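You operate a simulated robot arm through the tools that you are given. There is no shell and no other tool. Be economical: measure what you need, move in short steps, check, and stop when the job is done.

You run a simulated robot arm. Do the job below in one go: nothing can be reset, and whatever is moved stays where it is left.

Task
Add the oak batten to the frame, square it and raise both stops.
Fine: the green and the blue stop; lay the batten on the frame's yellow bars, along the board; push its end to the fence with the red plate, then draw the plate back. Where these are worked on the way, their far stop is far enough and under half their travel is too little: red plate.

Only the result counts: the job must be done as asked and must still hold three seconds after the hand-in. Knocking over, shifting, dropping, spilling or breaking anything else fails it.

Robot
A 6-joint arm with a fingered hand on a trunk, on a base that drives. Base frame: it is fixed to the floor where the robot stands at the start and does not move with it; the origin is under the middle of the robot, x ahead of it, y to its left, z up; the surface under the hand at the start is at about z = 800. Lengths are in mm, angles in degrees, forces in N, time in s.
With the tool pointing down near the work surface it reaches from about 300 to 800 mm from the robot's upright axis, wherever it stands. Its first joint turns from -115.0 to 115.0 degrees. Places, roughly: blue stop [300, -1000, 800]; green stop [300, -700, 800]; red plate [600, -500, 900]; yellow bars of the stacking frame [600, -900, 800]. Payload 4 kg.
The TCP is the grasp point between the finger pads, 26 mm short of the fingertips. In the tool frame z runs along the fingers and y along their closing line. Largest opening 164 mm; the body of the gripper starts 73 mm behind the TCP. The gripper is a hand of 5 fingers: y runs from the thumb to the fingers, the wrist lies at [0, 0, -239] in the tool frame.
Orientation is that of the tool frame in the base frame, as [roll, pitch, yaw] about the fixed x, y, z axes, in that order (R = Rz(yaw) Ry(pitch) Rx(roll)). With the fingers straight down and closing along the base's y, the tool's x points along the base's -x, its y along +y and its z along -z.

Tools
- The arm moves only by the tool nudge_tool. Its argument "deltas" is a list of rows, each a list of 6 numbers: the turn, a rotation vector about the tool's x, y, z in units of 60 degrees (1.0 is 60 degrees), then the shift along the tool's x, y, z in units of 500 mm (1.0 is 500 mm). In form: [[rx, ry, rz, tx, ty, tz], ...]. A call has 1 to 20 rows; each row is the pose to reach, as a shift and turn from the pose commanded when the call began, along the tool's axes at that moment. A call with a number of a shift or a turn outside -1 to 1 is refused whole. Each row takes 0.2 s and may step no farther than 50 mm and 8.6 degrees from the row before; otherwise, the whole call is refused. A pose out of reach is approached as far as the arm can. The call stops where the force on the tool passes 40 N (or 10 N more than at its start, if that is more) or the arm is blocked; 0.2 s more then pass. In this call time passes only in rows, and 0.2 s behind the last. The reply holds the time, the measured pose of the TCP, the force on the tool along the base axes, the opening and the grip force, in the units named above and with some noise, with the torque about the TCP (base axes, N m) and any sound that the robot's microphone picked up.
- Cameras (640 x 400 px; columns grow to the right, rows downward): "scene" is now at [-19, 126.1, 1741]; the picture's right is [-0.83, -0.56, 0.00], its down [-0.46, 0.67, -0.59] and it looks along [0.33, -0.49, -0.81] (base axes); focal length 294 px, centre (320, 200). "wrist" rides on the gripper at [50, -70, -93] in the tool frame; the picture's right is [0.81, 0.59, 0.00], its down [-0.43, 0.60, -0.68] and it looks along [-0.40, 0.55, 0.74] (tool axes); focal length 270 px, centre (320, 200).
- grab_frame(camera): a new picture of that camera. The clock stands still meanwhile.
- lift_body(by): slides the trunk up (or, below 0, down) by that many mm; the arm and the scene camera ride with it, the base frame stays. It gives what a move gives, with no picture.
- roll_base(legs): drives the robot by 1 to 6 legs, each [ahead, left, turn to the left] in mm, mm and degrees, along the robot's own axes; the way and the turn of a leg run together, so that a leg with both is an arc; at most 1500 mm and 180 degrees a leg. The arm and the cameras ride along, it lands a little off, and it stops where it bumps. It gives what a move gives.
- finger_targets(finger1, finger2, finger3, finger4, thumb_bend): sets how far each is bent, from 0 (flat) to 100 (curled in); at 30 the hand is open as for a grip, at 70 the pads meet at the TCP. One left out holds its place. A second passes; each finger stops where it meets its share of the squeeze, and holds until it gets a number again. It is the only way to open and close the hand. It gives what a move gives, with no picture; readings hold the bend of each and the force on the fingers (four entries, about 0 where the hand has none), thumb and palm.
- aim_head(pan, tilt): turns the head with the scene camera to pan (to the left, within 155 degrees either way) and tilt (down, from -29 to 69), counted from straight ahead of the robot. It gives what a move gives.
- probe_pixels(camera, pixels): for up to 12 pixels [column, row] of the newest picture of that camera ("zoom" is the newest enlarged one), the place [x, y, z] in the base frame of the surface seen there, good to about 2 mm. The clock stands still meanwhile.
- enlarge(camera, box): a new picture of the part [left, top, right, bottom] of that camera's present view, enlarged. The clock stands still meanwhile.
- sign_off(): hands the job in; it is judged then, once.

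Keep the steps short. Do not move on a guess: measure, check each grasp and each placing, and mend mistakes. In all there are 80 turns and 52 pictures (those below and enlarged ones count). Leave the gripper open and the arm clear of the work at the hand-in unless told otherwise, and finish with a single line.

The tools are called after ">>>" as name(argument=value, ...) on one line, values as JSON. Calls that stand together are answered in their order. nudge_tool: Moves the arm, as the interface text tells. Its arguments: {"type":"object","properties":{"deltas":{"type":"array"}},"required":["deltas"]} The other tools are called the same way: lift_body (by) slides the trunk up or down; finger_targets (finger1, finger2, finger3, finger4, thumb_bend) moves the fingers one by one; roll_base (legs) drives the base; aim_head (pan, tilt) turns the head that bears the scene camera; grab_frame (camera) takes a picture; probe_pixels (camera, pixels) gives the place of the surface under pixels of a picture; enlarge (camera, box) takes an enlarged picture of a part of a camera's view; sign_off () hands the job in.

At the start:

```text
clock: 0.0
tool_pos: [333.7, -352.5, 1163.7]
tool_rot: [-180.0, 0.1, 180.0]
force: [0.0, -0.3, 0.9]
torque: [-0.02, 0.01, 0.01]
gripper_width: 163.7
gripper_force: 0.1
shape: jaw
bend: [30.0, 30.0, 30.0, 30.0, 30.0]
finger forces: [0.0, 0.0, 0.0, 0.1, 0.0, 0.0]
trunk travel left (down, up): [-800.0, 190.0]
robot x, y, heading: [0.9, -1.6, 0.2]
head pan, tilt: [-55.8, 54.1]
```

scene: 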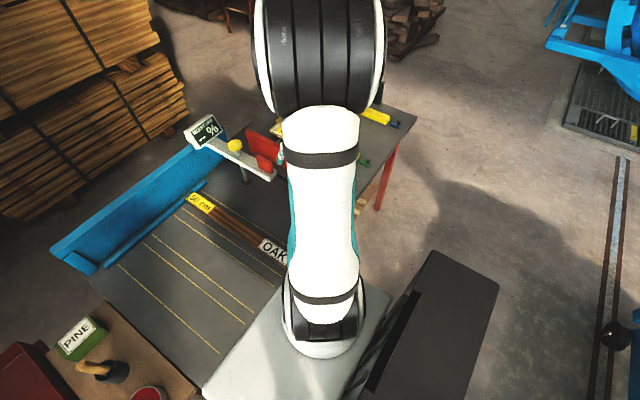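
wrist: 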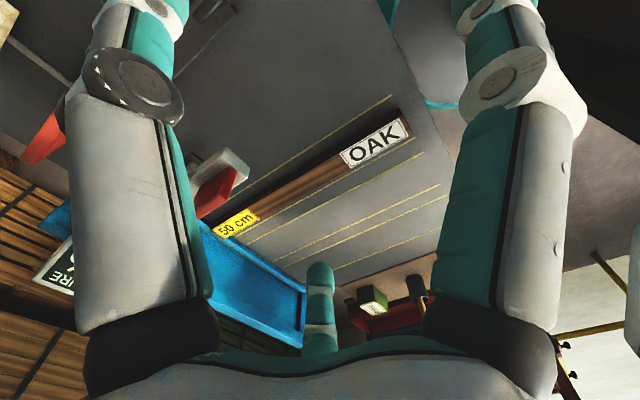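

The arm hides the middle of the scene picture, so I turn the head further right to look at the frame, the stops and the moisture meter.

>>> aim_head(pan=-75, tilt=40)

>>> grab_frame(camera="scene")

>>> probe_pixels(camera="wrist", pixels=[[375, 145], [236, 224], [215, 195], [300, 190], [340, 165], [405, 120], [250, 205], [375, 100], [200, 165]])

```text
clock: 0.8
tool_pos: [333.9, -352.9, 1163.1]
tool_rot: [-179.9, 0.1, -180.0]
force: [-0.4, -0.5, 0.8]
torque: [0.03, -0.02, -0.01]
gripper_width: 163.7
gripper_force: 0.1
shape: jaw
bend: [30.0, 30.0, 30.0, 30.0, 30.0]
finger forces: [0.0, 0.1, 0.0, 0.0, 0.1, 0.0]
trunk travel left (down, up): [-800.0, 190.0]
robot x, y, heading: [2.5, 0.5, 0.1]
head pan, tilt: [-75.0, 40.0]
```

```text
49 pictures are left
```

scene: 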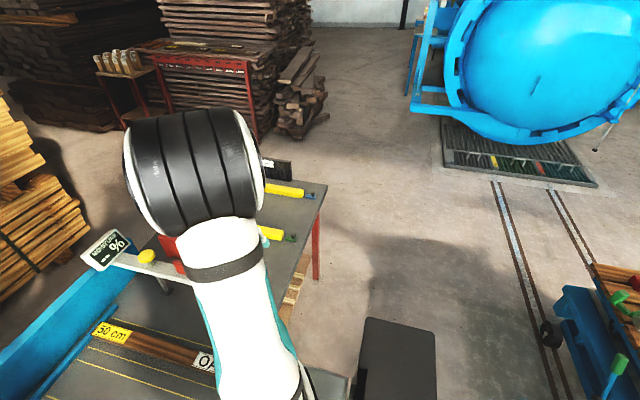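

```text
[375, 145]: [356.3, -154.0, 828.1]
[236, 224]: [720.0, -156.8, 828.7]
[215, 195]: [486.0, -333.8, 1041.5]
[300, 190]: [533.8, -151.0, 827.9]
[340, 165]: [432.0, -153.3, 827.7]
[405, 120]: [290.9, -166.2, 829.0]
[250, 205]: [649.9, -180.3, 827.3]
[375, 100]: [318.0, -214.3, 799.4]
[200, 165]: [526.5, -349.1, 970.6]
```

The batten lies along x with its top at z≈828. An overhead meter arm and the red plate are nearby. I probe this picture to place them before moving.

>>> probe_pixels(camera="scene", pixels=[[148, 257], [170, 268], [185, 270], [168, 245], [105, 250], [284, 191], [309, 196], [268, 234], [290, 237], [298, 225], [275, 170], [400, 350]])

>>> enlarge(camera="scene", box=[60, 140, 340, 320])

```text
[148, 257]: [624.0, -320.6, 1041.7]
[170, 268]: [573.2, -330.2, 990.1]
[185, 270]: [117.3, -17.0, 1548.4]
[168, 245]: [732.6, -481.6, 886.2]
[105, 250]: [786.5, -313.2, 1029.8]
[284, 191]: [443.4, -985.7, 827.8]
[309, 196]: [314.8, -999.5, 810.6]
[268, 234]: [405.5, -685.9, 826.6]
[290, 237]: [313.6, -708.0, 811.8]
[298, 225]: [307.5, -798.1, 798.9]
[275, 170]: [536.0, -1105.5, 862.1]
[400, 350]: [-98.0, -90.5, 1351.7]
```

```text
2.22 times, centred on (200, 230) of scene
```

zoom: 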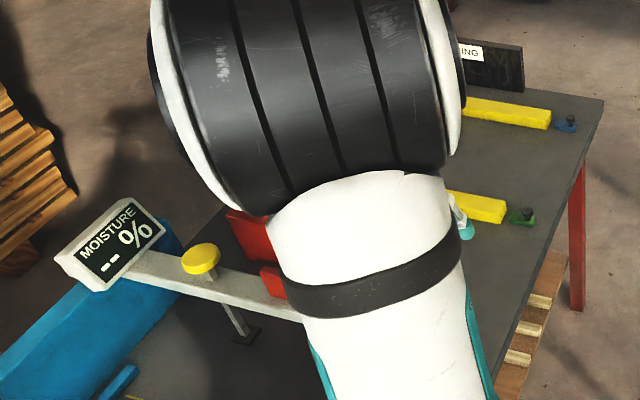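

The yellow bars run along x at y≈-690 and -986, with stops at their near ends and a fence at about y=-1105. I move the tool over the batten at height (y -153, x 520) to clear the view, then look with both cameras.

>>> nudge_tool(deltas=[[0, 0, 0, 0, 0.1, 0], [0, 0, 0, 0, 0.2, 0], [0, 0, 0, 0, 0.3, 0], [0, 0, 0, 0, 0.392, 0], [0, 0, 0, -0.09, 0.392, 0], [0, 0, 0, -0.18, 0.392, 0], [0, 0, 0, -0.27, 0.392, 0], [0, 0, 0, -0.36, 0.392, 0]])

>>> grab_frame(camera="scene")

>>> grab_frame(camera="wrist")

```text
clock: 2.6
tool_pos: [516.0, -156.8, 1162.4]
tool_rot: [-179.9, -0.1, 180.0]
force: [0.2, 0.3, -0.5]
torque: [0.04, 0.0, 0.04]
gripper_width: 163.8
gripper_force: 0.1
shape: jaw
bend: [30.0, 30.0, 30.0, 30.0, 30.0]
finger forces: [0.1, 0.1, 0.0, 0.0, 0.0, 0.0]
trunk travel left (down, up): [-800.0, 190.0]
robot x, y, heading: [-2.9, 0.8, 0.1]
head pan, tilt: [-75.0, 40.0]
```

```text
47 pictures are left
```

scene: 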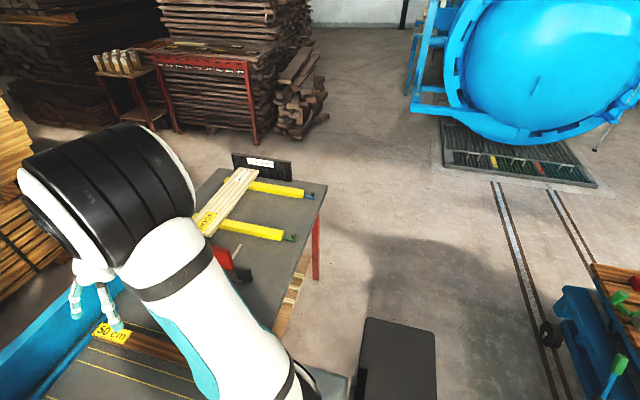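

```text
46 pictures are left
```

wrist: 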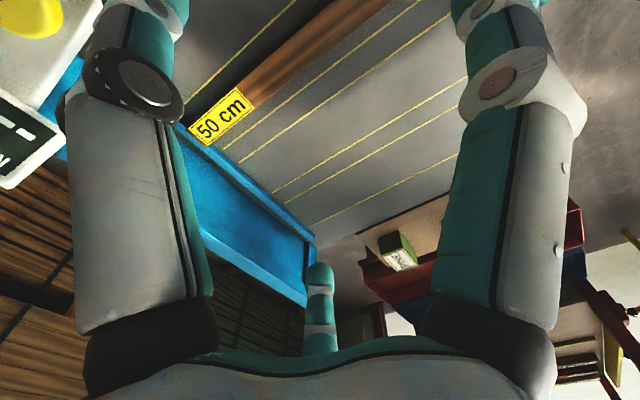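

Now the frame shows: light battens already lie on the bars along y. I enlarge that area.

>>> enlarge(camera="scene", box=[180, 140, 340, 290])

>>> probe_pixels(camera="wrist", pixels=[[192, 128], [209, 146], [242, 89], [252, 106], [330, 30], [350, 40]])

```text
2.67 times, centred on (260, 215) of scene
```

zoom: 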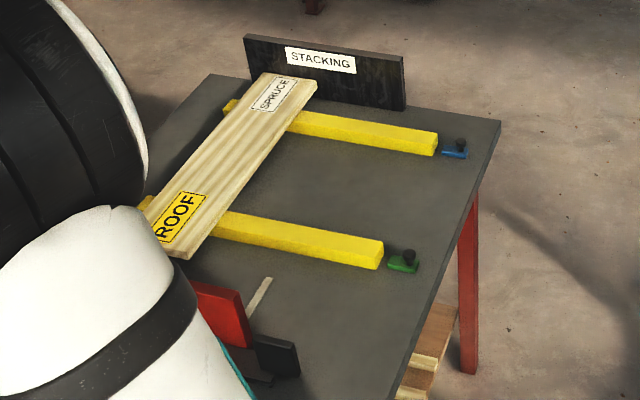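

```text
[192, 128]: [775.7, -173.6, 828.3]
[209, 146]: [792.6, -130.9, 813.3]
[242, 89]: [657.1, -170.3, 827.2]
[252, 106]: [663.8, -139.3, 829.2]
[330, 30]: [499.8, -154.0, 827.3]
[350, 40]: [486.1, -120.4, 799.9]
```

A spruce board lies on the bars along y. The batten goes next to it, parallel. I probe the geometry.

>>> probe_pixels(camera="zoom", pixels=[[262, 78], [315, 88], [182, 256], [215, 205], [405, 75], [250, 45], [205, 300], [245, 330], [275, 355], [265, 290], [432, 140], [378, 255]])

>>> probe_pixels(camera="zoom", pixels=[[305, 115], [248, 170], [240, 215], [330, 125], [355, 105], [460, 143], [452, 156], [408, 257], [400, 268], [335, 238], [296, 370], [225, 310]])

```text
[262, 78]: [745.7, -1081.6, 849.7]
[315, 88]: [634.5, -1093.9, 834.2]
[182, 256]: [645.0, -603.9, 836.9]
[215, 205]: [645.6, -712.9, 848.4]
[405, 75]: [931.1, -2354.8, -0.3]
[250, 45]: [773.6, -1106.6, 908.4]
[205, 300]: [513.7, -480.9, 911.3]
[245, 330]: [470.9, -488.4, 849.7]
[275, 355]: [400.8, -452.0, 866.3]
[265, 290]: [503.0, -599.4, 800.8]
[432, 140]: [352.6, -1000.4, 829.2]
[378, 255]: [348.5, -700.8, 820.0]
```

```text
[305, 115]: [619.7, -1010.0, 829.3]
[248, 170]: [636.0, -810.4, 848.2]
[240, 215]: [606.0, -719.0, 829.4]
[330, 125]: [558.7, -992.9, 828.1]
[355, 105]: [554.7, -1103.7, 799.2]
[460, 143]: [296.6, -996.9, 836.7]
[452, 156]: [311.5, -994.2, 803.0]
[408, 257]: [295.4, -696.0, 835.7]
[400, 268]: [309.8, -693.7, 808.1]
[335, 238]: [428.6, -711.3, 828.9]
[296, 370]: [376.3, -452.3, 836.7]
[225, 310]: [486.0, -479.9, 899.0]
```

Board: x 635–745, y -604…-1095. Bars: tops at z 829, y≈-700 and -1000, x 350–760. Batten: x≈280–780, y≈-155. I go down to z≈960 above the batten and look.

>>> nudge_tool(deltas=[[0, 0, 0, -0.01, 0, 0.1], [0, 0, 0, -0.02, 0, 0.2], [0, 0, 0, -0.02, 0, 0.3], [0, 0, 0, -0.02, 0, 0.4]])

>>> grab_frame(camera="wrist")

>>> enlarge(camera="scene", box=[0, 230, 320, 400])

```text
refused: row 1 steps farther than a row can; nothing moved
```

```text
44 pictures are left
```

wrist: 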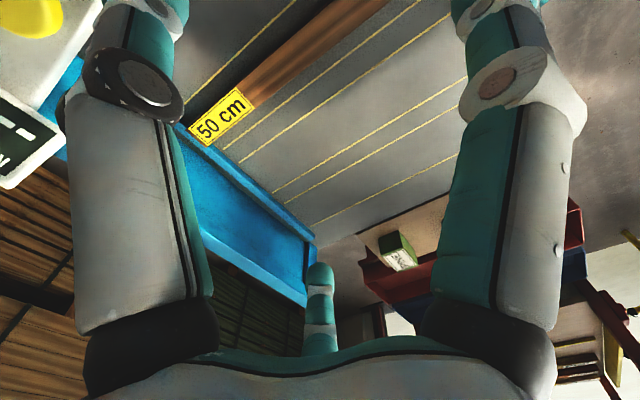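

```text
2.00 times, centred on (160, 315) of scene
```

zoom: 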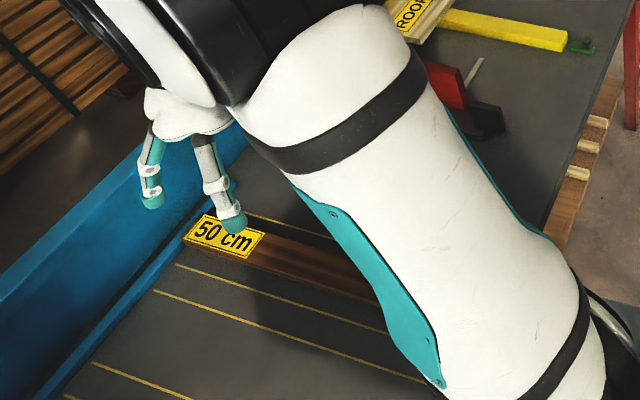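

The step was too long (over 50 mm combined), so nothing moved. I use smaller steps.

>>> nudge_tool(deltas=[[0, 0, 0, -0.005, 0, 0.09], [0, 0, 0, -0.01, 0, 0.18], [0, 0, 0, -0.01, 0, 0.27], [0, 0, 0, -0.01, 0, 0.36], [0, 0, 0, -0.01, 0, 0.44]])

>>> grab_frame(camera="wrist")

>>> probe_pixels(camera="zoom", pixels=[[205, 214], [265, 234], [184, 238], [246, 257], [300, 250], [290, 275], [320, 258], [246, 265], [184, 246], [370, 300]])

```text
clock: 3.8
tool_pos: [520.0, -158.6, 941.9]
tool_rot: [180.0, 0.0, 180.0]
force: [0.4, -0.9, -0.1]
torque: [-0.04, 0.0, 0.04]
gripper_width: 164.1
gripper_force: 0.1
shape: jaw
bend: [30.0, 30.0, 30.0, 30.0, 30.0]
finger forces: [0.1, 0.0, 0.0, 0.1, 0.1, 0.1]
trunk travel left (down, up): [-800.0, 190.0]
robot x, y, heading: [-3.6, -1.7, -0.1]
head pan, tilt: [-75.0, 40.0]
```

```text
42 pictures are left
```

wrist: 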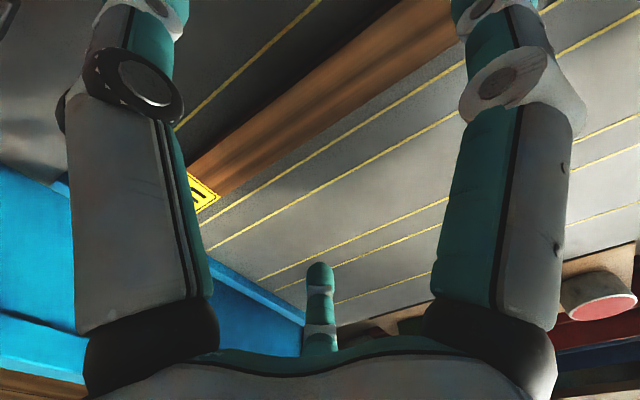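

```text
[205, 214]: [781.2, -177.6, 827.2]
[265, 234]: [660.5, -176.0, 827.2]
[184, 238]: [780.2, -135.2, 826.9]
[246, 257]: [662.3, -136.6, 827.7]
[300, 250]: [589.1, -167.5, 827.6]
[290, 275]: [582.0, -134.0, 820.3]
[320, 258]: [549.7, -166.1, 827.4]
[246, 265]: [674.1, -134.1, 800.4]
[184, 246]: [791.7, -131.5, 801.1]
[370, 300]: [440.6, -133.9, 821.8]
```

Batten measured: x 284–782, y -178…-135, z 800–828; centre (533, -156.5). I lower to z≈834 at the centre.

>>> nudge_tool(deltas=[[0, 0, 0, -0.026, 0.004, 0.07], [0, 0, 0, -0.026, 0.004, 0.14], [0, 0, 0, -0.026, 0.004, 0.19], [0, 0, 0, -0.026, 0.004, 0.216]])

>>> finger_targets(finger1=66, finger2=66, finger3=66, finger4=66, thumb_bend=66)

>>> grab_frame(camera="wrist")

```text
clock: 4.8
tool_pos: [533.3, -154.6, 835.2]
tool_rot: [179.9, 0.0, -180.0]
force: [-0.1, -1.8, 1.3]
torque: [-0.04, 0.04, 0.04]
gripper_width: 164.1
gripper_force: 0.1
shape: jaw
bend: [29.0, 30.0, 30.0, 29.0, 30.0]
finger forces: [1.3, 0.0, 0.0, 1.1, 0.1, 0.1]
trunk travel left (down, up): [-800.0, 190.0]
robot x, y, heading: [-3.1, -0.2, -0.0]
head pan, tilt: [-75.0, 40.0]
```

```text
clock: 5.8
tool_pos: [533.3, -154.9, 834.2]
tool_rot: [-180.0, -0.1, -179.9]
force: [1.3, 0.8, 8.5]
torque: [0.52, 0.03, -0.03]
gripper_width: 12.4
gripper_force: 19.3
shape: fingers
bend: [60.0, 51.0, 51.0, 60.0, 65.0]
finger forces: [6.2, 13.3, 11.4, 6.6, 0.9, 0.1]
trunk travel left (down, up): [-800.0, 190.0]
robot x, y, heading: [-0.5, -0.5, -0.1]
head pan, tilt: [-75.0, 40.0]
```

```text
41 pictures are left
```

wrist: 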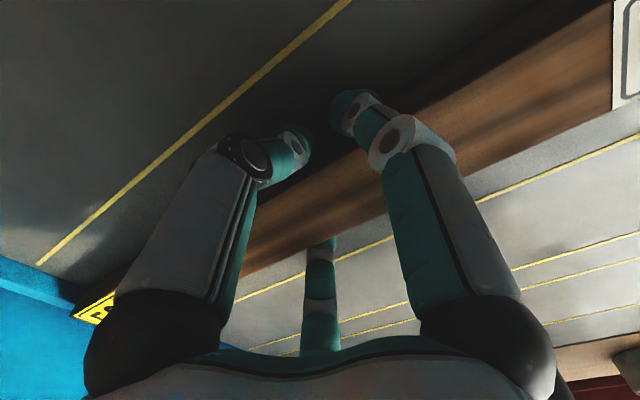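

The reading is odd: fingers 2/3 stopped at 51, 1/4 at 60, thumb at 65 with little force and an 8.5 N upward force. I look closer at the grasp.

>>> enlarge(camera="scene", box=[0, 220, 240, 390])

>>> enlarge(camera="wrist", box=[200, 60, 480, 300])

```text
2.35 times, centred on (120, 305) of scene
```

zoom: 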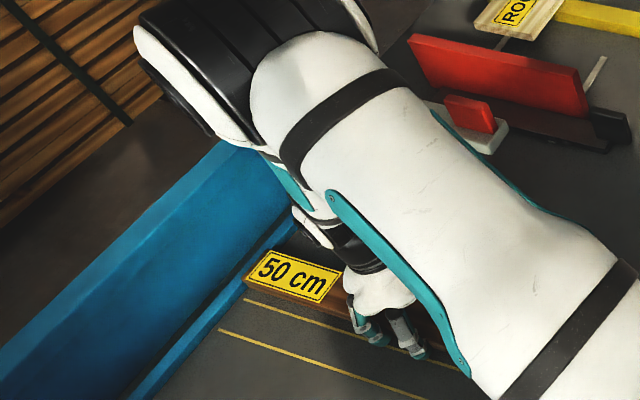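

```text
1.67 times, centred on (340, 180) of wrist
```

zoom: 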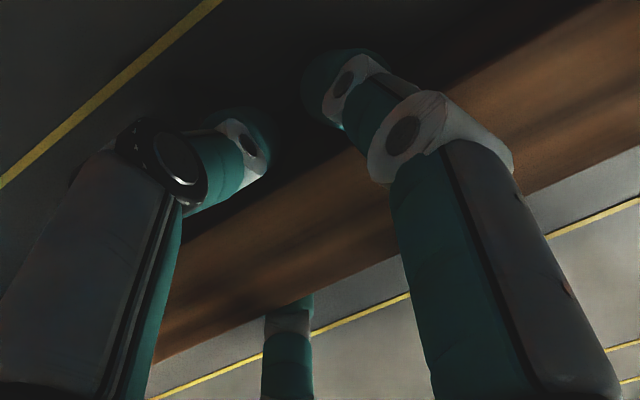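

I probe the fingers themselves to learn where they sit against the batten.

>>> probe_pixels(camera="zoom", pixels=[[245, 140], [180, 170], [90, 300], [320, 90], [360, 110], [415, 130], [460, 230], [520, 330], [290, 310], [288, 350], [330, 200], [270, 240]])

```text
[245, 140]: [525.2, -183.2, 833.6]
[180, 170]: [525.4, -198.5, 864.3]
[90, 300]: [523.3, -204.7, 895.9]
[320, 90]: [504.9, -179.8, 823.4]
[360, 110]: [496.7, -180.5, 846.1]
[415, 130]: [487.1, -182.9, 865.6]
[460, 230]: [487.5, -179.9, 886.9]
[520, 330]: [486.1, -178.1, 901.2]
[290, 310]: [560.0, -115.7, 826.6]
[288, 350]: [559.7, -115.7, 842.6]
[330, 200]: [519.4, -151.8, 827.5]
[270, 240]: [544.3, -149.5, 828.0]
```

Two digits are on the -y side and one on the +y side at y=-116, not touching. Fingers 2/3 may be bearing on the table. I open, raise 40 mm and measure the open hand.

>>> finger_targets(finger1=30, finger2=30, finger3=30, finger4=30, thumb_bend=30)

>>> nudge_tool(deltas=[[0, 0, 0, 0, 0, -0.05], [0, 0, 0, 0, 0, -0.1], [0, 0, 0, 0, 0, -0.18]])

>>> grab_frame(camera="wrist")

>>> probe_pixels(camera="wrist", pixels=[[150, 80], [150, 30], [130, 200], [500, 80], [500, 30], [520, 200], [320, 275], [320, 310], [320, 340], [250, 190], [300, 130], [340, 150]])

```text
clock: 6.8
tool_pos: [532.5, -154.0, 835.1]
tool_rot: [179.9, 0.0, 179.9]
force: [-0.6, -0.1, -0.5]
torque: [-0.02, 0.04, 0.0]
gripper_width: 90.3
gripper_force: 0.1
shape: fingers
bend: [30.0, 30.0, 30.0, 30.0, 30.0]
finger forces: [0.1, 0.0, 0.0, 0.0, 0.0, 0.0]
trunk travel left (down, up): [-800.0, 190.0]
robot x, y, heading: [3.7, -1.7, 0.1]
head pan, tilt: [-75.0, 40.0]
```

```text
clock: 7.6
tool_pos: [530.8, -155.2, 925.9]
tool_rot: [-179.9, 0.0, 179.9]
force: [-0.2, -0.3, -0.3]
torque: [0.02, -0.05, -0.03]
gripper_width: 90.3
gripper_force: 0.0
shape: fingers
bend: [30.0, 30.0, 30.0, 30.0, 30.0]
finger forces: [0.0, 0.0, 0.0, 0.0, 0.0, 0.0]
trunk travel left (down, up): [-800.0, 190.0]
robot x, y, heading: [-0.5, -0.4, 0.2]
head pan, tilt: [-75.0, 40.0]
```

```text
38 pictures are left
```

wrist: 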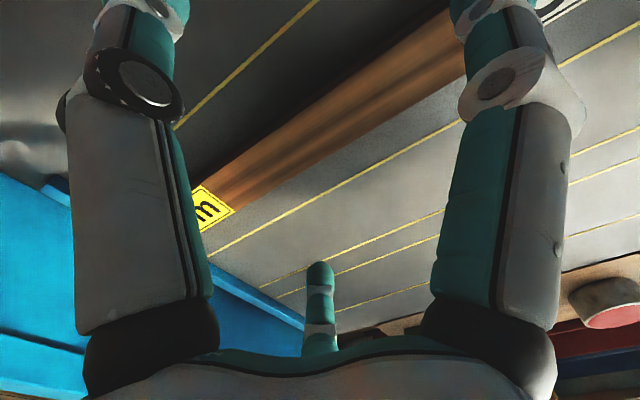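

```text
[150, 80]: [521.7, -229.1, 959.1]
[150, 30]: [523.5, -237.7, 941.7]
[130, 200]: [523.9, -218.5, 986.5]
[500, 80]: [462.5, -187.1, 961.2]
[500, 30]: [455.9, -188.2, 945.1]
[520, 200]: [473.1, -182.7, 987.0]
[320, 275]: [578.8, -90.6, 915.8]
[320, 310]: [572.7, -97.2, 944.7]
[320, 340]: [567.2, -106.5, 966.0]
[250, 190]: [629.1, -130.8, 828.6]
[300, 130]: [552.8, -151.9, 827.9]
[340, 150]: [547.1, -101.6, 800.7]
```

The hand turns out to be a ring of five digits at 72°. The thumb points to -y, fingers 2/3 to +y, and fingers 1/4 to ±x, so 1/4 landed on the batten's top. I flatten 1 and 4 out of the way and grip with the thumb against 2/3. First I check the flat pose.

>>> finger_targets(finger1=0, finger2=30, finger3=30, finger4=0, thumb_bend=30)

>>> grab_frame(camera="wrist")

```text
clock: 8.6
tool_pos: [533.5, -154.6, 924.1]
tool_rot: [180.0, 0.1, 179.9]
force: [-0.4, -1.3, -0.9]
torque: [0.02, 0.0, 0.01]
gripper_width: 109.9
gripper_force: 0.0
shape: fingers
bend: [1.0, 30.0, 30.0, 1.0, 30.0]
finger forces: [0.0, 0.0, 0.0, 0.0, 0.0, 0.1]
trunk travel left (down, up): [-800.0, 190.0]
robot x, y, heading: [-0.6, 0.4, -0.0]
head pan, tilt: [-75.0, 40.0]
```

```text
37 pictures are left
```

wrist: 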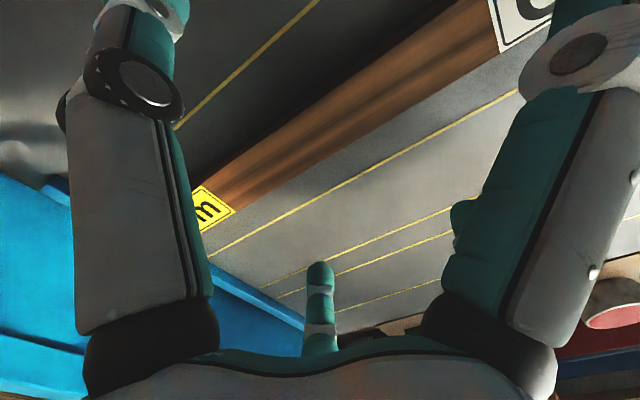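

Finger 1 has swung outward. I probe its tip area against the batten.

>>> probe_pixels(camera="wrist", pixels=[[585, 50], [580, 10], [560, 15], [530, 150], [455, 225], [320, 270], [160, 60]])

```text
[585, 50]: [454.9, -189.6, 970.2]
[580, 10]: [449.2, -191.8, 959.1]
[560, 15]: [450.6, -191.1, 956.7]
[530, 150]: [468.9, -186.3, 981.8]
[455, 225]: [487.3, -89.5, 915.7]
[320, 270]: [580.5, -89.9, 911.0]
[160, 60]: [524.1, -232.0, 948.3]
```

The flat fingers 1/4 sit at y≈-192 or beyond, clear of the batten edge (-178). I lower to z≈837 and close the thumb against 2/3.

>>> nudge_tool(deltas=[[0, 0, 0, 0, -0.003, 0.08], [0, 0, 0, 0, -0.003, 0.14], [0, 0, 0, 0, -0.003, 0.174]])

>>> finger_targets(finger2=67, finger3=67, thumb_bend=67)

>>> grab_frame(camera="wrist")

```text
clock: 9.4
tool_pos: [532.1, -156.1, 836.6]
tool_rot: [180.0, 0.0, 179.9]
force: [0.3, -0.8, -0.2]
torque: [-0.01, -0.01, 0.01]
gripper_width: 109.9
gripper_force: 0.0
shape: fingers
bend: [1.0, 30.0, 30.0, 1.0, 30.0]
finger forces: [0.0, 0.1, 0.0, 0.0, 0.1, 0.0]
trunk travel left (down, up): [-800.0, 190.0]
robot x, y, heading: [-0.9, -1.7, -0.1]
head pan, tilt: [-75.0, 40.0]
```

```text
clock: 10.4
tool_pos: [531.9, -156.0, 838.3]
tool_rot: [-180.0, 0.1, -180.0]
force: [-0.5, 0.6, 0.7]
torque: [-0.06, -0.03, 0.01]
gripper_width: 99.5
gripper_force: 12.4
shape: fingers
bend: [1.0, 60.0, 60.0, 1.0, 60.0]
finger forces: [0.1, 6.5, 6.7, 0.0, 12.5, 0.0]
trunk travel left (down, up): [-800.0, 190.0]
robot x, y, heading: [-0.6, 1.1, 0.2]
head pan, tilt: [-75.0, 40.0]
```

```text
36 pictures are left
```

wrist: 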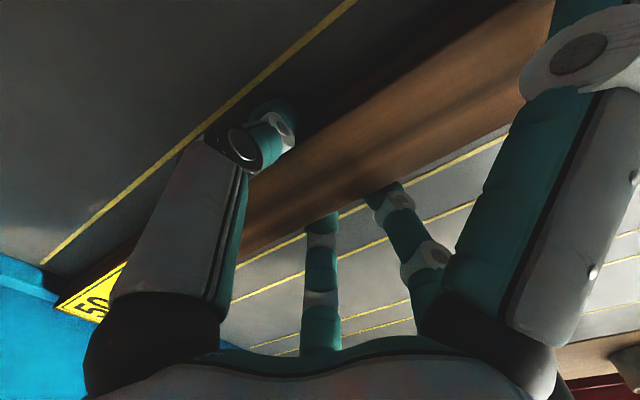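

The grip is balanced: thumb 12.5 N against 6.5+6.7 N, all at bend 60. I lift straight up.

>>> nudge_tool(deltas=[[0, 0, 0, 0, 0, -0.03], [0, 0, 0, 0, 0, -0.08], [0, 0, 0, 0, 0, -0.16], [0, 0, 0, 0, 0, -0.25], [0, 0, 0, 0, 0, -0.34], [0, 0, 0, 0, 0, -0.43], [0, 0, 0, 0, 0, -0.52], [0, 0, 0, 0, 0, -0.6], [0, 0, 0, 0, 0, -0.68]])

>>> grab_frame(camera="scene")

```text
clock: 12.4
tool_pos: [532.9, -156.0, 1179.1]
tool_rot: [-179.9, 0.0, -179.9]
force: [-0.5, 0.4, -4.6]
torque: [0.0, 0.02, 0.0]
gripper_width: 99.4
gripper_force: 12.4
shape: fingers
bend: [1.0, 60.0, 60.0, 1.0, 60.0]
finger forces: [0.1, 6.3, 5.9, 0.0, 12.2, 0.0]
trunk travel left (down, up): [-800.0, 190.0]
robot x, y, heading: [3.3, -0.0, -0.0]
head pan, tilt: [-75.0, 40.0]
```

```text
35 pictures are left
```

scene: 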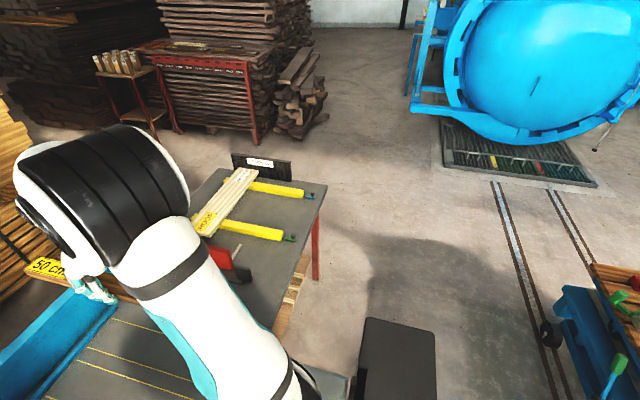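

The batten is held level (4.6 N, no torque). Before driving I check clearances: the table edge, the floor and the cart on the right.

>>> probe_pixels(camera="scene", pixels=[[317, 275], [325, 186], [300, 265], [275, 335], [340, 375], [550, 330], [570, 300], [500, 250], [580, 160], [250, 330]])

```text
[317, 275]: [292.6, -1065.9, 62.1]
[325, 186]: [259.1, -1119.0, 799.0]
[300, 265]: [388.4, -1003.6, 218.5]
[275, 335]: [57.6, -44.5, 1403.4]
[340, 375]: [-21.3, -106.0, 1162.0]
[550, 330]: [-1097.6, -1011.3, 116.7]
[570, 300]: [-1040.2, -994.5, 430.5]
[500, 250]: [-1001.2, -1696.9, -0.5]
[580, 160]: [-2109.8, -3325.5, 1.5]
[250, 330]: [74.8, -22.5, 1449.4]
```

The path is clear: table edge at x=259, cart beyond x≈-1040. I drive back 120, then 780 to the right.

>>> roll_base(legs=[[-120, 0, 0], [0, -780, 0]])

>>> aim_head(pan=-10, tilt=55)

>>> grab_frame(camera="scene")

```text
clock: 17.4
tool_pos: [414.6, -929.3, 1178.2]
tool_rot: [180.0, 0.1, -179.9]
force: [0.1, 0.8, -4.3]
torque: [0.04, 0.05, -0.01]
gripper_width: 99.5
gripper_force: 12.8
shape: fingers
bend: [1.0, 60.0, 60.0, 1.0, 60.0]
finger forces: [0.0, 6.2, 5.9, 0.1, 12.1, 0.0]
trunk travel left (down, up): [-800.0, 190.0]
robot x, y, heading: [-118.4, -771.9, -0.2]
head pan, tilt: [-75.0, 40.0]
```

```text
clock: 18.8
tool_pos: [415.3, -929.0, 1178.1]
tool_rot: [180.0, 0.0, -179.9]
force: [-0.1, 0.6, -3.8]
torque: [0.02, 0.02, -0.01]
gripper_width: 99.1
gripper_force: 12.2
shape: fingers
bend: [1.0, 60.0, 60.0, 1.0, 60.0]
finger forces: [0.0, 6.2, 5.8, 0.0, 12.2, 0.0]
trunk travel left (down, up): [-800.0, 190.0]
robot x, y, heading: [-119.9, -776.8, 0.2]
head pan, tilt: [-10.0, 55.0]
```

```text
34 pictures are left
```

scene: 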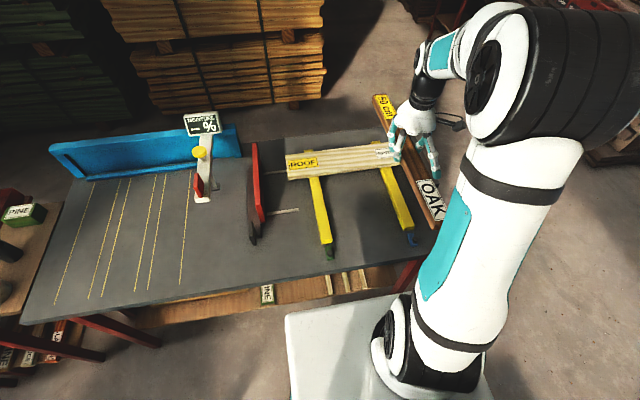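

A clear view now. I enlarge the frame area and measure.

>>> enlarge(camera="scene", box=[230, 120, 440, 280])

>>> probe_pixels(camera="scene", pixels=[[255, 145], [265, 222], [251, 240], [298, 209], [268, 213], [327, 255], [410, 240], [288, 170], [290, 178], [400, 160], [318, 185], [255, 215]])

```text
2.50 times, centred on (335, 200) of scene
```

zoom: 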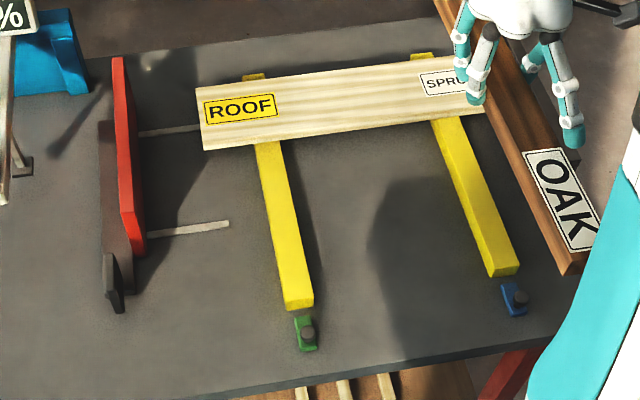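

```text
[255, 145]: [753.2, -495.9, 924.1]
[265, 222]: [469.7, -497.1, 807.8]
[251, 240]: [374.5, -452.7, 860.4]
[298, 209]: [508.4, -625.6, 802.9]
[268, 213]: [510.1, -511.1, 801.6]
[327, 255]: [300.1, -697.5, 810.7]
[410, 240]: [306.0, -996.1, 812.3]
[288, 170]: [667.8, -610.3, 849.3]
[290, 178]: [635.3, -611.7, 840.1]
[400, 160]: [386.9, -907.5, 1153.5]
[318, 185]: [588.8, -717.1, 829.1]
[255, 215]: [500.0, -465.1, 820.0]
```

Plate: x 470–753, face at y≈-497, its slots ending at y≈-625. Board end at y=-611, near edge x≈635. Target for the batten: centre (583, -835), bottom on 829. I move out at height, then turn +90° (thumb toward the board) in two halves.

>>> nudge_tool(deltas=[[0, 0, 0, -0.08, 0.045, 0], [0, 0, 0, -0.16, 0.09, 0], [0, 0, 0, -0.24, 0.135, 0], [0, 0, 0, -0.336, 0.16, 0], [0, 0, -0.125, -0.336, 0.188, 0], [0, 0, -0.25, -0.336, 0.188, 0], [0, 0, -0.375, -0.336, 0.188, 0], [0, 0, -0.5, -0.336, 0.188, 0], [0, 0, -0.625, -0.336, 0.188, 0], [0, 0, -0.75, -0.336, 0.188, 0]])

>>> nudge_tool(deltas=[[0, 0, -0.125, 0, 0, 0], [0, 0, -0.25, 0, 0, 0], [0, 0, -0.375, 0, 0, 0], [0, 0, -0.5, 0, 0, 0], [0, 0, -0.625, 0, 0, 0], [0, 0, -0.75, 0, 0, 0]])

>>> grab_frame(camera="scene")

```text
clock: 21.0
tool_pos: [582.5, -835.9, 1178.6]
tool_rot: [-180.0, 0.0, -134.8]
force: [-0.6, -0.5, -3.9]
torque: [0.0, 0.04, 0.01]
gripper_width: 99.3
gripper_force: 11.8
shape: fingers
bend: [1.0, 61.0, 61.0, 1.0, 60.0]
finger forces: [0.1, 6.6, 5.7, 0.1, 12.4, 0.1]
trunk travel left (down, up): [-800.0, 190.0]
robot x, y, heading: [-119.2, -771.4, 0.0]
head pan, tilt: [-10.0, 55.0]
```

```text
clock: 22.4
tool_pos: [582.2, -825.4, 1177.7]
tool_rot: [179.9, -0.4, -101.7]
force: [0.5, -0.9, -5.0]
torque: [-0.01, 0.04, 0.02]
gripper_width: 99.3
gripper_force: 12.3
shape: fingers
bend: [1.0, 61.0, 61.0, 1.0, 60.0]
finger forces: [0.1, 6.5, 5.8, 0.0, 12.2, 0.0]
out of reach, approached as far as the arm can: row 5, 6
trunk travel left (down, up): [-800.0, 190.0]
robot x, y, heading: [-118.9, -774.2, 0.4]
head pan, tilt: [-10.0, 55.0]
```

```text
32 pictures are left
```

scene: 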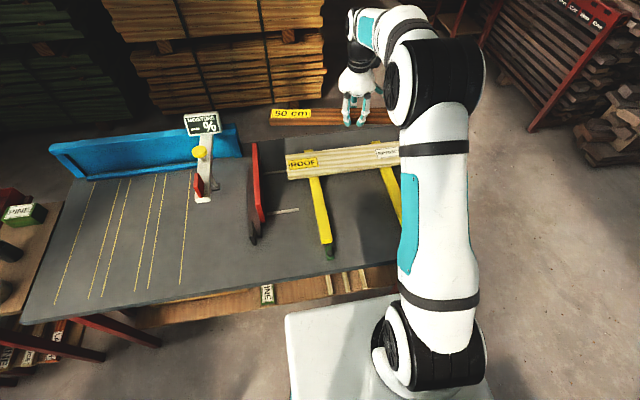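

The wrist joint meets its limit at yaw -101.7°. Standing further right raises the arm's bearing and frees about 18°, so I drive 250 mm right (floor clear) and then bring the tool back.

>>> roll_base(legs=[[0, -250, 0]])

>>> nudge_tool(deltas=[[0, 0, 0, 0, 0, 0]])

```text
clock: 24.2
tool_pos: [582.6, -1075.5, 1177.8]
tool_rot: [-180.0, -0.4, -101.8]
force: [-0.1, -1.1, -4.3]
torque: [0.02, 0.02, -0.01]
gripper_width: 99.2
gripper_force: 12.4
shape: fingers
bend: [1.0, 61.0, 61.0, 1.0, 60.0]
finger forces: [0.1, 6.5, 5.8, 0.0, 12.3, 0.1]
trunk travel left (down, up): [-800.0, 190.0]
robot x, y, heading: [-120.0, -1022.9, -0.5]
head pan, tilt: [-10.0, 55.0]
```

```text
clock: 24.6
tool_pos: [583.3, -1075.5, 1177.4]
tool_rot: [-179.9, -0.5, -101.8]
force: [-0.7, -0.1, -3.7]
torque: [-0.01, 0.02, -0.02]
gripper_width: 99.4
gripper_force: 12.1
shape: fingers
bend: [1.0, 61.0, 61.0, 1.0, 60.0]
finger forces: [0.0, 6.5, 5.8, 0.0, 12.3, 0.1]
trunk travel left (down, up): [-800.0, 190.0]
robot x, y, heading: [-119.9, -1027.1, 0.0]
head pan, tilt: [-10.0, 55.0]
```

I move the tool +240 mm in y at height.

>>> nudge_tool(deltas=[[0, 0, 0, -0.09, 0.019, 0], [0, 0, 0, -0.18, 0.038, 0], [0, 0, 0, -0.27, 0.056, 0], [0, 0, 0, -0.36, 0.075, 0], [0, 0, 0, -0.45, 0.094, 0], [0, 0, 0, -0.47, 0.098, 0]])

```text
clock: 26.0
tool_pos: [581.0, -835.5, 1176.7]
tool_rot: [179.8, -0.5, -101.8]
force: [-0.2, -0.4, -4.2]
torque: [-0.04, -0.01, -0.02]
gripper_width: 99.5
gripper_force: 12.0
shape: fingers
bend: [1.0, 61.0, 61.0, 1.0, 60.0]
finger forces: [0.0, 6.3, 5.7, 0.0, 12.1, 0.1]
trunk travel left (down, up): [-800.0, 190.0]
robot x, y, heading: [-117.6, -1022.7, 0.3]
head pan, tilt: [-10.0, 55.0]
```

Reached. I turn the remaining 11.8° and level out the 0.5° pitch.

>>> nudge_tool(deltas=[[-0.004, 0, -0.1, 0, 0, 0], [-0.008, 0, -0.197, 0, 0, 0]])

>>> grab_frame(camera="scene")

```text
clock: 26.6
tool_pos: [582.9, -834.9, 1175.8]
tool_rot: [179.5, -0.5, -89.9]
force: [0.1, -0.3, -4.3]
torque: [-0.07, 0.04, -0.01]
gripper_width: 99.2
gripper_force: 12.0
shape: fingers
bend: [1.0, 61.0, 61.0, 1.0, 60.0]
finger forces: [0.1, 6.5, 5.6, 0.0, 12.2, 0.0]
trunk travel left (down, up): [-800.0, 190.0]
robot x, y, heading: [-119.1, -1022.9, 0.3]
head pan, tilt: [-10.0, 55.0]
```

```text
31 pictures are left
```

scene: 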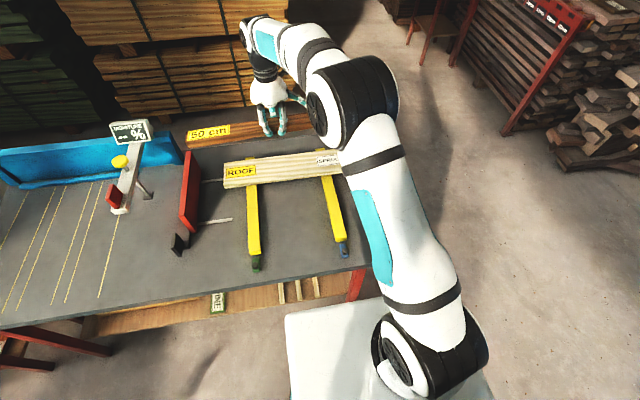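

The batten is now along y. I correct the small tilt and go down to about z=880 (batten bottom about 14 above the bars).

>>> nudge_tool(deltas=[[0.0083, -0.0083, 0, 0, 0, 0.08], [0.0083, -0.0083, 0, 0, 0, 0.17], [0.0083, -0.0083, 0, 0, 0, 0.26], [0.0083, -0.0083, 0, 0, 0, 0.35], [0.0083, -0.0083, 0, 0, 0, 0.44], [0.0083, -0.0083, 0, 0, 0, 0.52], [0.0083, -0.0083, 0, 0, 0, 0.585]])

>>> grab_frame(camera="scene")

>>> grab_frame(camera="wrist")

```text
clock: 28.2
tool_pos: [581.3, -838.1, 882.8]
tool_rot: [180.0, 0.1, -90.0]
force: [0.3, 0.3, -3.8]
torque: [-0.03, 0.01, -0.02]
gripper_width: 99.6
gripper_force: 11.8
shape: fingers
bend: [1.0, 61.0, 61.0, 1.0, 60.0]
finger forces: [0.0, 6.2, 5.6, 0.0, 12.0, 0.1]
trunk travel left (down, up): [-800.0, 190.0]
robot x, y, heading: [-117.5, -1023.5, 0.2]
head pan, tilt: [-10.0, 55.0]
```

```text
30 pictures are left
```

scene: 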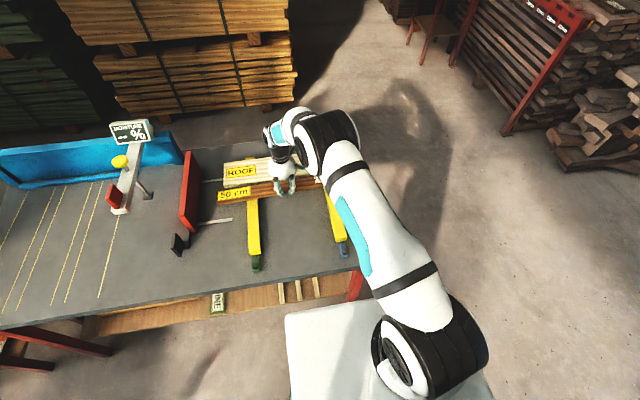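

```text
29 pictures are left
```

wrist: 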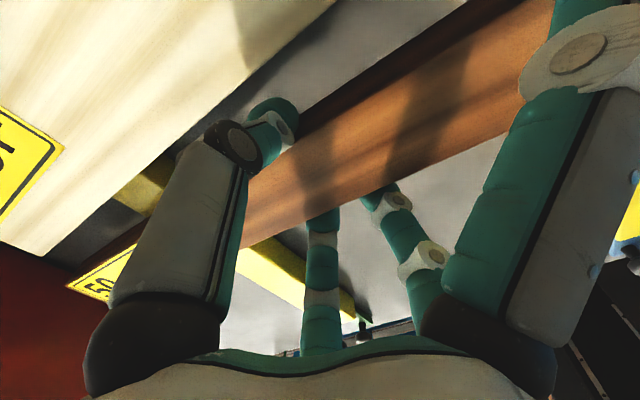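

I check the gap to the board and the heights before lowering.

>>> probe_pixels(camera="wrist", pixels=[[200, 120], [320, 10], [450, 20], [420, 130], [280, 190], [60, 258], [75, 290], [270, 110], [150, 190]])

>>> enlarge(camera="scene", box=[160, 130, 380, 280])

```text
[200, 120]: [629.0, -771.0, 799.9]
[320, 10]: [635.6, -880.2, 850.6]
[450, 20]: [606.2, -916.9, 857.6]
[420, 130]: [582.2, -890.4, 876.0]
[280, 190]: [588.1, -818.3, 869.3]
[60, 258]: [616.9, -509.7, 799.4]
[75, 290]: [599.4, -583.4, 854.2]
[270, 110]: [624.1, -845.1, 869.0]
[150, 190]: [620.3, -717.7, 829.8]
```

```text
2.67 times, centred on (270, 205) of scene
```

zoom: 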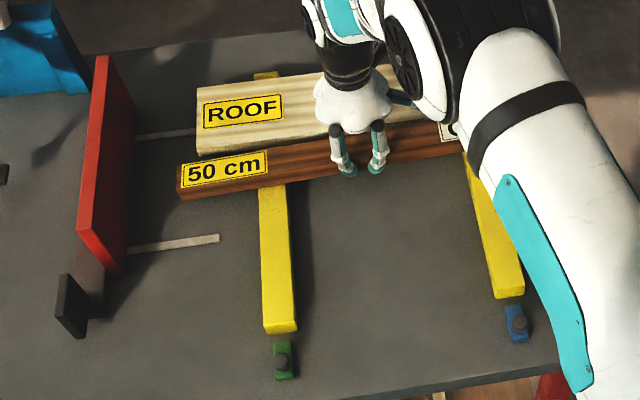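

The batten may have pitched slightly in the grip. I measure along its top.

>>> probe_pixels(camera="zoom", pixels=[[190, 176], [260, 162], [300, 160], [400, 145], [420, 135], [225, 168], [315, 155], [180, 195], [430, 150], [270, 180]])

>>> probe_pixels(camera="wrist", pixels=[[100, 275], [110, 290], [260, 205], [300, 180], [340, 150], [380, 110], [420, 90], [460, 60], [500, 40], [500, 110]])

```text
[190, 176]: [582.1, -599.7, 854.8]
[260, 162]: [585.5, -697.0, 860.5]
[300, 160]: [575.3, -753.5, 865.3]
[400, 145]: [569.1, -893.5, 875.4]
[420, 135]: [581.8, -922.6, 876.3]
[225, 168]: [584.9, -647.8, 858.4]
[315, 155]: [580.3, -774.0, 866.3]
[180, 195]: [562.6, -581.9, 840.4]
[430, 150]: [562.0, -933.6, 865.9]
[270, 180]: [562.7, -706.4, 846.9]
```

```text
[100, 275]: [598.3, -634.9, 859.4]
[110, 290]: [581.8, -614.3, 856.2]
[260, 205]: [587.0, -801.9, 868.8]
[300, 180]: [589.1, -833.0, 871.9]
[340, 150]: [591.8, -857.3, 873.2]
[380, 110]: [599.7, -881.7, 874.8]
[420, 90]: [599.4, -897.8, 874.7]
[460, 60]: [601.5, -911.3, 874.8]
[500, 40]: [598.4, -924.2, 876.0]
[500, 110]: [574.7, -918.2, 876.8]
```

It is tilted 3.8° (fence end high). I tilt the tool +3.8° about base x to level it and lower 8 mm, then remeasure.

>>> nudge_tool(deltas=[[0, -0.032, 0, 0, 0, 0], [0, -0.063, 0, 0, 0, 0], [0, -0.063, 0, 0, 0, 0.014]])

>>> grab_frame(camera="wrist")

>>> probe_pixels(camera="wrist", pixels=[[100, 275], [110, 290], [260, 205], [300, 180], [420, 90], [460, 60], [500, 40], [500, 110]])

```text
clock: 29.0
tool_pos: [580.4, -836.4, 876.6]
tool_rot: [179.8, 3.8, -90.1]
force: [0.8, 0.4, -4.6]
torque: [-0.08, 0.01, 0.01]
gripper_width: 99.4
gripper_force: 11.4
shape: fingers
bend: [1.0, 61.0, 61.0, 1.0, 60.0]
finger forces: [0.1, 6.2, 5.6, 0.0, 11.9, 0.1]
trunk travel left (down, up): [-800.0, 190.0]
robot x, y, heading: [-119.7, -1022.9, 0.2]
head pan, tilt: [-10.0, 55.0]
```

```text
27 pictures are left
```

wrist: 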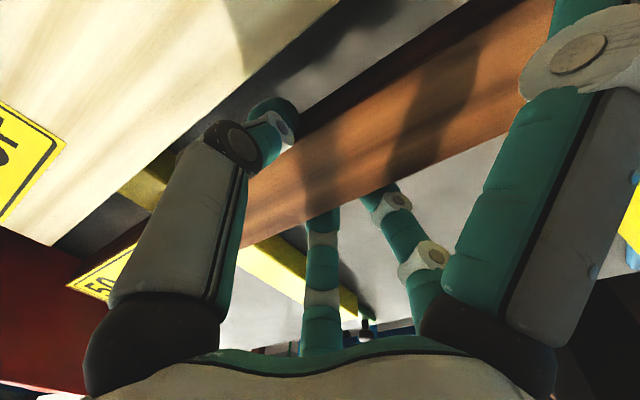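

```text
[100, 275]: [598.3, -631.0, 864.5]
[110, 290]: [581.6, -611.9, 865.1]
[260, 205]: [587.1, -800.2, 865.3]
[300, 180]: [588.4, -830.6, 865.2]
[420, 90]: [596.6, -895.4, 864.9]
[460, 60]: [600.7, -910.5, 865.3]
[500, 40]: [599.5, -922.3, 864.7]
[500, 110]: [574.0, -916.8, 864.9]
```

Level now, top at 865. I lower about 7.5 mm onto the bars.

>>> nudge_tool(deltas=[[0, 0, 0, 0, 0, 0.008], [0, 0, 0, 0, 0, 0.012], [0, 0, 0, 0, 0, 0.0145]])

```text
clock: 29.8
tool_pos: [581.0, -836.1, 869.2]
tool_rot: [-180.0, 3.9, -90.0]
force: [1.0, 0.9, -4.5]
torque: [-0.06, -0.01, 0.03]
gripper_width: 99.2
gripper_force: 11.7
shape: fingers
bend: [1.0, 61.0, 61.0, 1.0, 60.0]
finger forces: [0.0, 6.2, 5.6, 0.0, 12.0, 0.0]
trunk travel left (down, up): [-800.0, 190.0]
robot x, y, heading: [-116.9, -1024.8, 0.2]
head pan, tilt: [-10.0, 55.0]
```

Still full weight; I go 2 mm further in small steps.

>>> nudge_tool(deltas=[[0, 0, 0, 0, 0, 0.002], [0, 0, 0, 0, 0, 0.004]])

```text
clock: 30.4
tool_pos: [579.2, -836.5, 867.5]
tool_rot: [-179.9, 3.9, -90.0]
force: [-0.7, -1.2, 3.4]
torque: [-0.04, -0.07, 0.0]
gripper_width: 99.3
gripper_force: 12.3
shape: fingers
bend: [1.0, 61.0, 61.0, 1.0, 60.0]
finger forces: [0.0, 6.7, 6.0, 0.1, 12.4, 0.0]
trunk travel left (down, up): [-800.0, 190.0]
robot x, y, heading: [-120.4, -1023.4, -0.2]
head pan, tilt: [-10.0, 55.0]
```

The bars now carry it. I open the thumb and fingers 2/3 slightly, keeping clear of the board.

>>> finger_targets(finger2=48, finger3=48, thumb_bend=55)

>>> nudge_tool(deltas=[[0, 0, 0, 0, 0, -0.02], [0, 0, 0, 0, 0, -0.06], [0, 0, 0, 0, 0, -0.14], [0, 0, 0, 0, 0, -0.23], [0, 0, 0, 0, 0, -0.3]])

>>> grab_frame(camera="scene")

```text
clock: 31.4
tool_pos: [580.5, -836.2, 867.4]
tool_rot: [-180.0, 3.8, -90.0]
force: [0.1, 0.0, 0.1]
torque: [0.0, 0.01, -0.01]
gripper_width: 99.3
gripper_force: 0.1
shape: fingers
bend: [1.0, 48.0, 48.0, 1.0, 55.0]
finger forces: [0.0, 0.0, 0.0, 0.0, 0.1, 0.0]
trunk travel left (down, up): [-800.0, 190.0]
robot x, y, heading: [-120.6, -1023.9, 0.2]
head pan, tilt: [-10.0, 55.0]
```

```text
clock: 32.6
tool_pos: [581.1, -847.8, 1017.0]
tool_rot: [179.9, 3.9, -90.0]
force: [0.9, 0.0, -0.4]
torque: [0.0, -0.03, 0.03]
gripper_width: 99.3
gripper_force: 0.1
shape: fingers
bend: [1.0, 48.0, 48.0, 1.0, 55.0]
finger forces: [0.0, 0.1, 0.0, 0.0, 0.0, 0.0]
trunk travel left (down, up): [-800.0, 190.0]
robot x, y, heading: [-120.4, -1024.7, 0.1]
head pan, tilt: [-10.0, 55.0]
```

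```text
26 pictures are left
```

scene: 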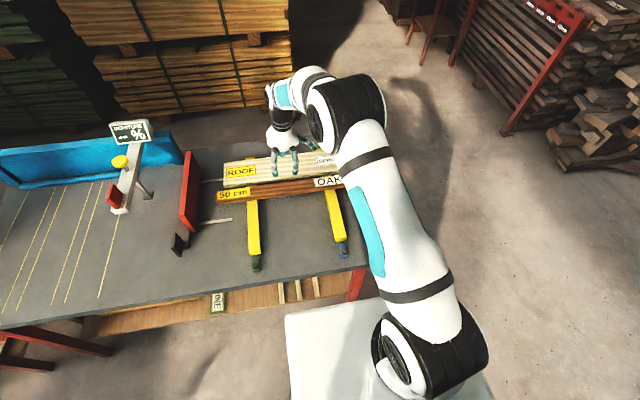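

The batten lies on the bars. Next I look closely at the plate's black handle and the stops.

>>> enlarge(camera="scene", box=[150, 140, 270, 280])

>>> probe_pixels(camera="zoom", pixels=[[64, 264], [85, 270], [112, 290], [75, 315], [100, 240], [125, 262], [92, 300], [150, 215], [170, 245], [130, 240], [70, 290], [290, 330]])

```text
2.86 times, centred on (210, 210) of scene
```

zoom: 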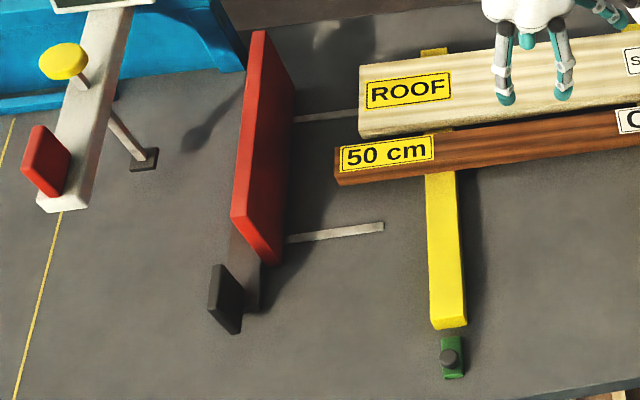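

```text
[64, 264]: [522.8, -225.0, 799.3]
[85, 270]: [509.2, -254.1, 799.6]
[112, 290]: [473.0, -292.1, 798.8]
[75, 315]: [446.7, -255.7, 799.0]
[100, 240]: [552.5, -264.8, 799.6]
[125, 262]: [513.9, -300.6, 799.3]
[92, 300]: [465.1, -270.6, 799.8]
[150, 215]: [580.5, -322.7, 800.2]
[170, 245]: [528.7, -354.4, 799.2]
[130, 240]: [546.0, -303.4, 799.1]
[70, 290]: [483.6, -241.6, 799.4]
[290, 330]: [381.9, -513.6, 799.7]
```

Now I probe the handle at its true pixels, around (225, 300).

>>> probe_pixels(camera="zoom", pixels=[[212, 268], [218, 268], [238, 293], [232, 297], [230, 328], [212, 305], [240, 325], [250, 290], [250, 250], [222, 295], [242, 300], [290, 300]])

>>> probe_pixels(camera="zoom", pixels=[[450, 342], [450, 360], [445, 375], [462, 375], [443, 357], [462, 340], [30, 130], [66, 155], [45, 205], [382, 226], [340, 180], [450, 150]])

```text
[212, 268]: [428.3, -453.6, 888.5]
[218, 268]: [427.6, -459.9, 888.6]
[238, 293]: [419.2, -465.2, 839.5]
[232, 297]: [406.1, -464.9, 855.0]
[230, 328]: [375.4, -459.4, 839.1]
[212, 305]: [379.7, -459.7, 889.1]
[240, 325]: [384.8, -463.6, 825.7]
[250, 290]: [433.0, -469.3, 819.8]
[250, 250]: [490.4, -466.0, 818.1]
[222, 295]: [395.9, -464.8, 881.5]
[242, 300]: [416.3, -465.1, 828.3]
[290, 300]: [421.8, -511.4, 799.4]
```

```text
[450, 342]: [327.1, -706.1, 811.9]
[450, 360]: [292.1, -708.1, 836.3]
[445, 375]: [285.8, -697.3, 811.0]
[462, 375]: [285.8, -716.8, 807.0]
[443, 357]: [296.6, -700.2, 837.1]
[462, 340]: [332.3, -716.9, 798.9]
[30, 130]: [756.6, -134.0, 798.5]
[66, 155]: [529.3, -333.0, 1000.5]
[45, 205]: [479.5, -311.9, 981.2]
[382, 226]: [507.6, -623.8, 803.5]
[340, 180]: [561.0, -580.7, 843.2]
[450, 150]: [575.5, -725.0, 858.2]
```

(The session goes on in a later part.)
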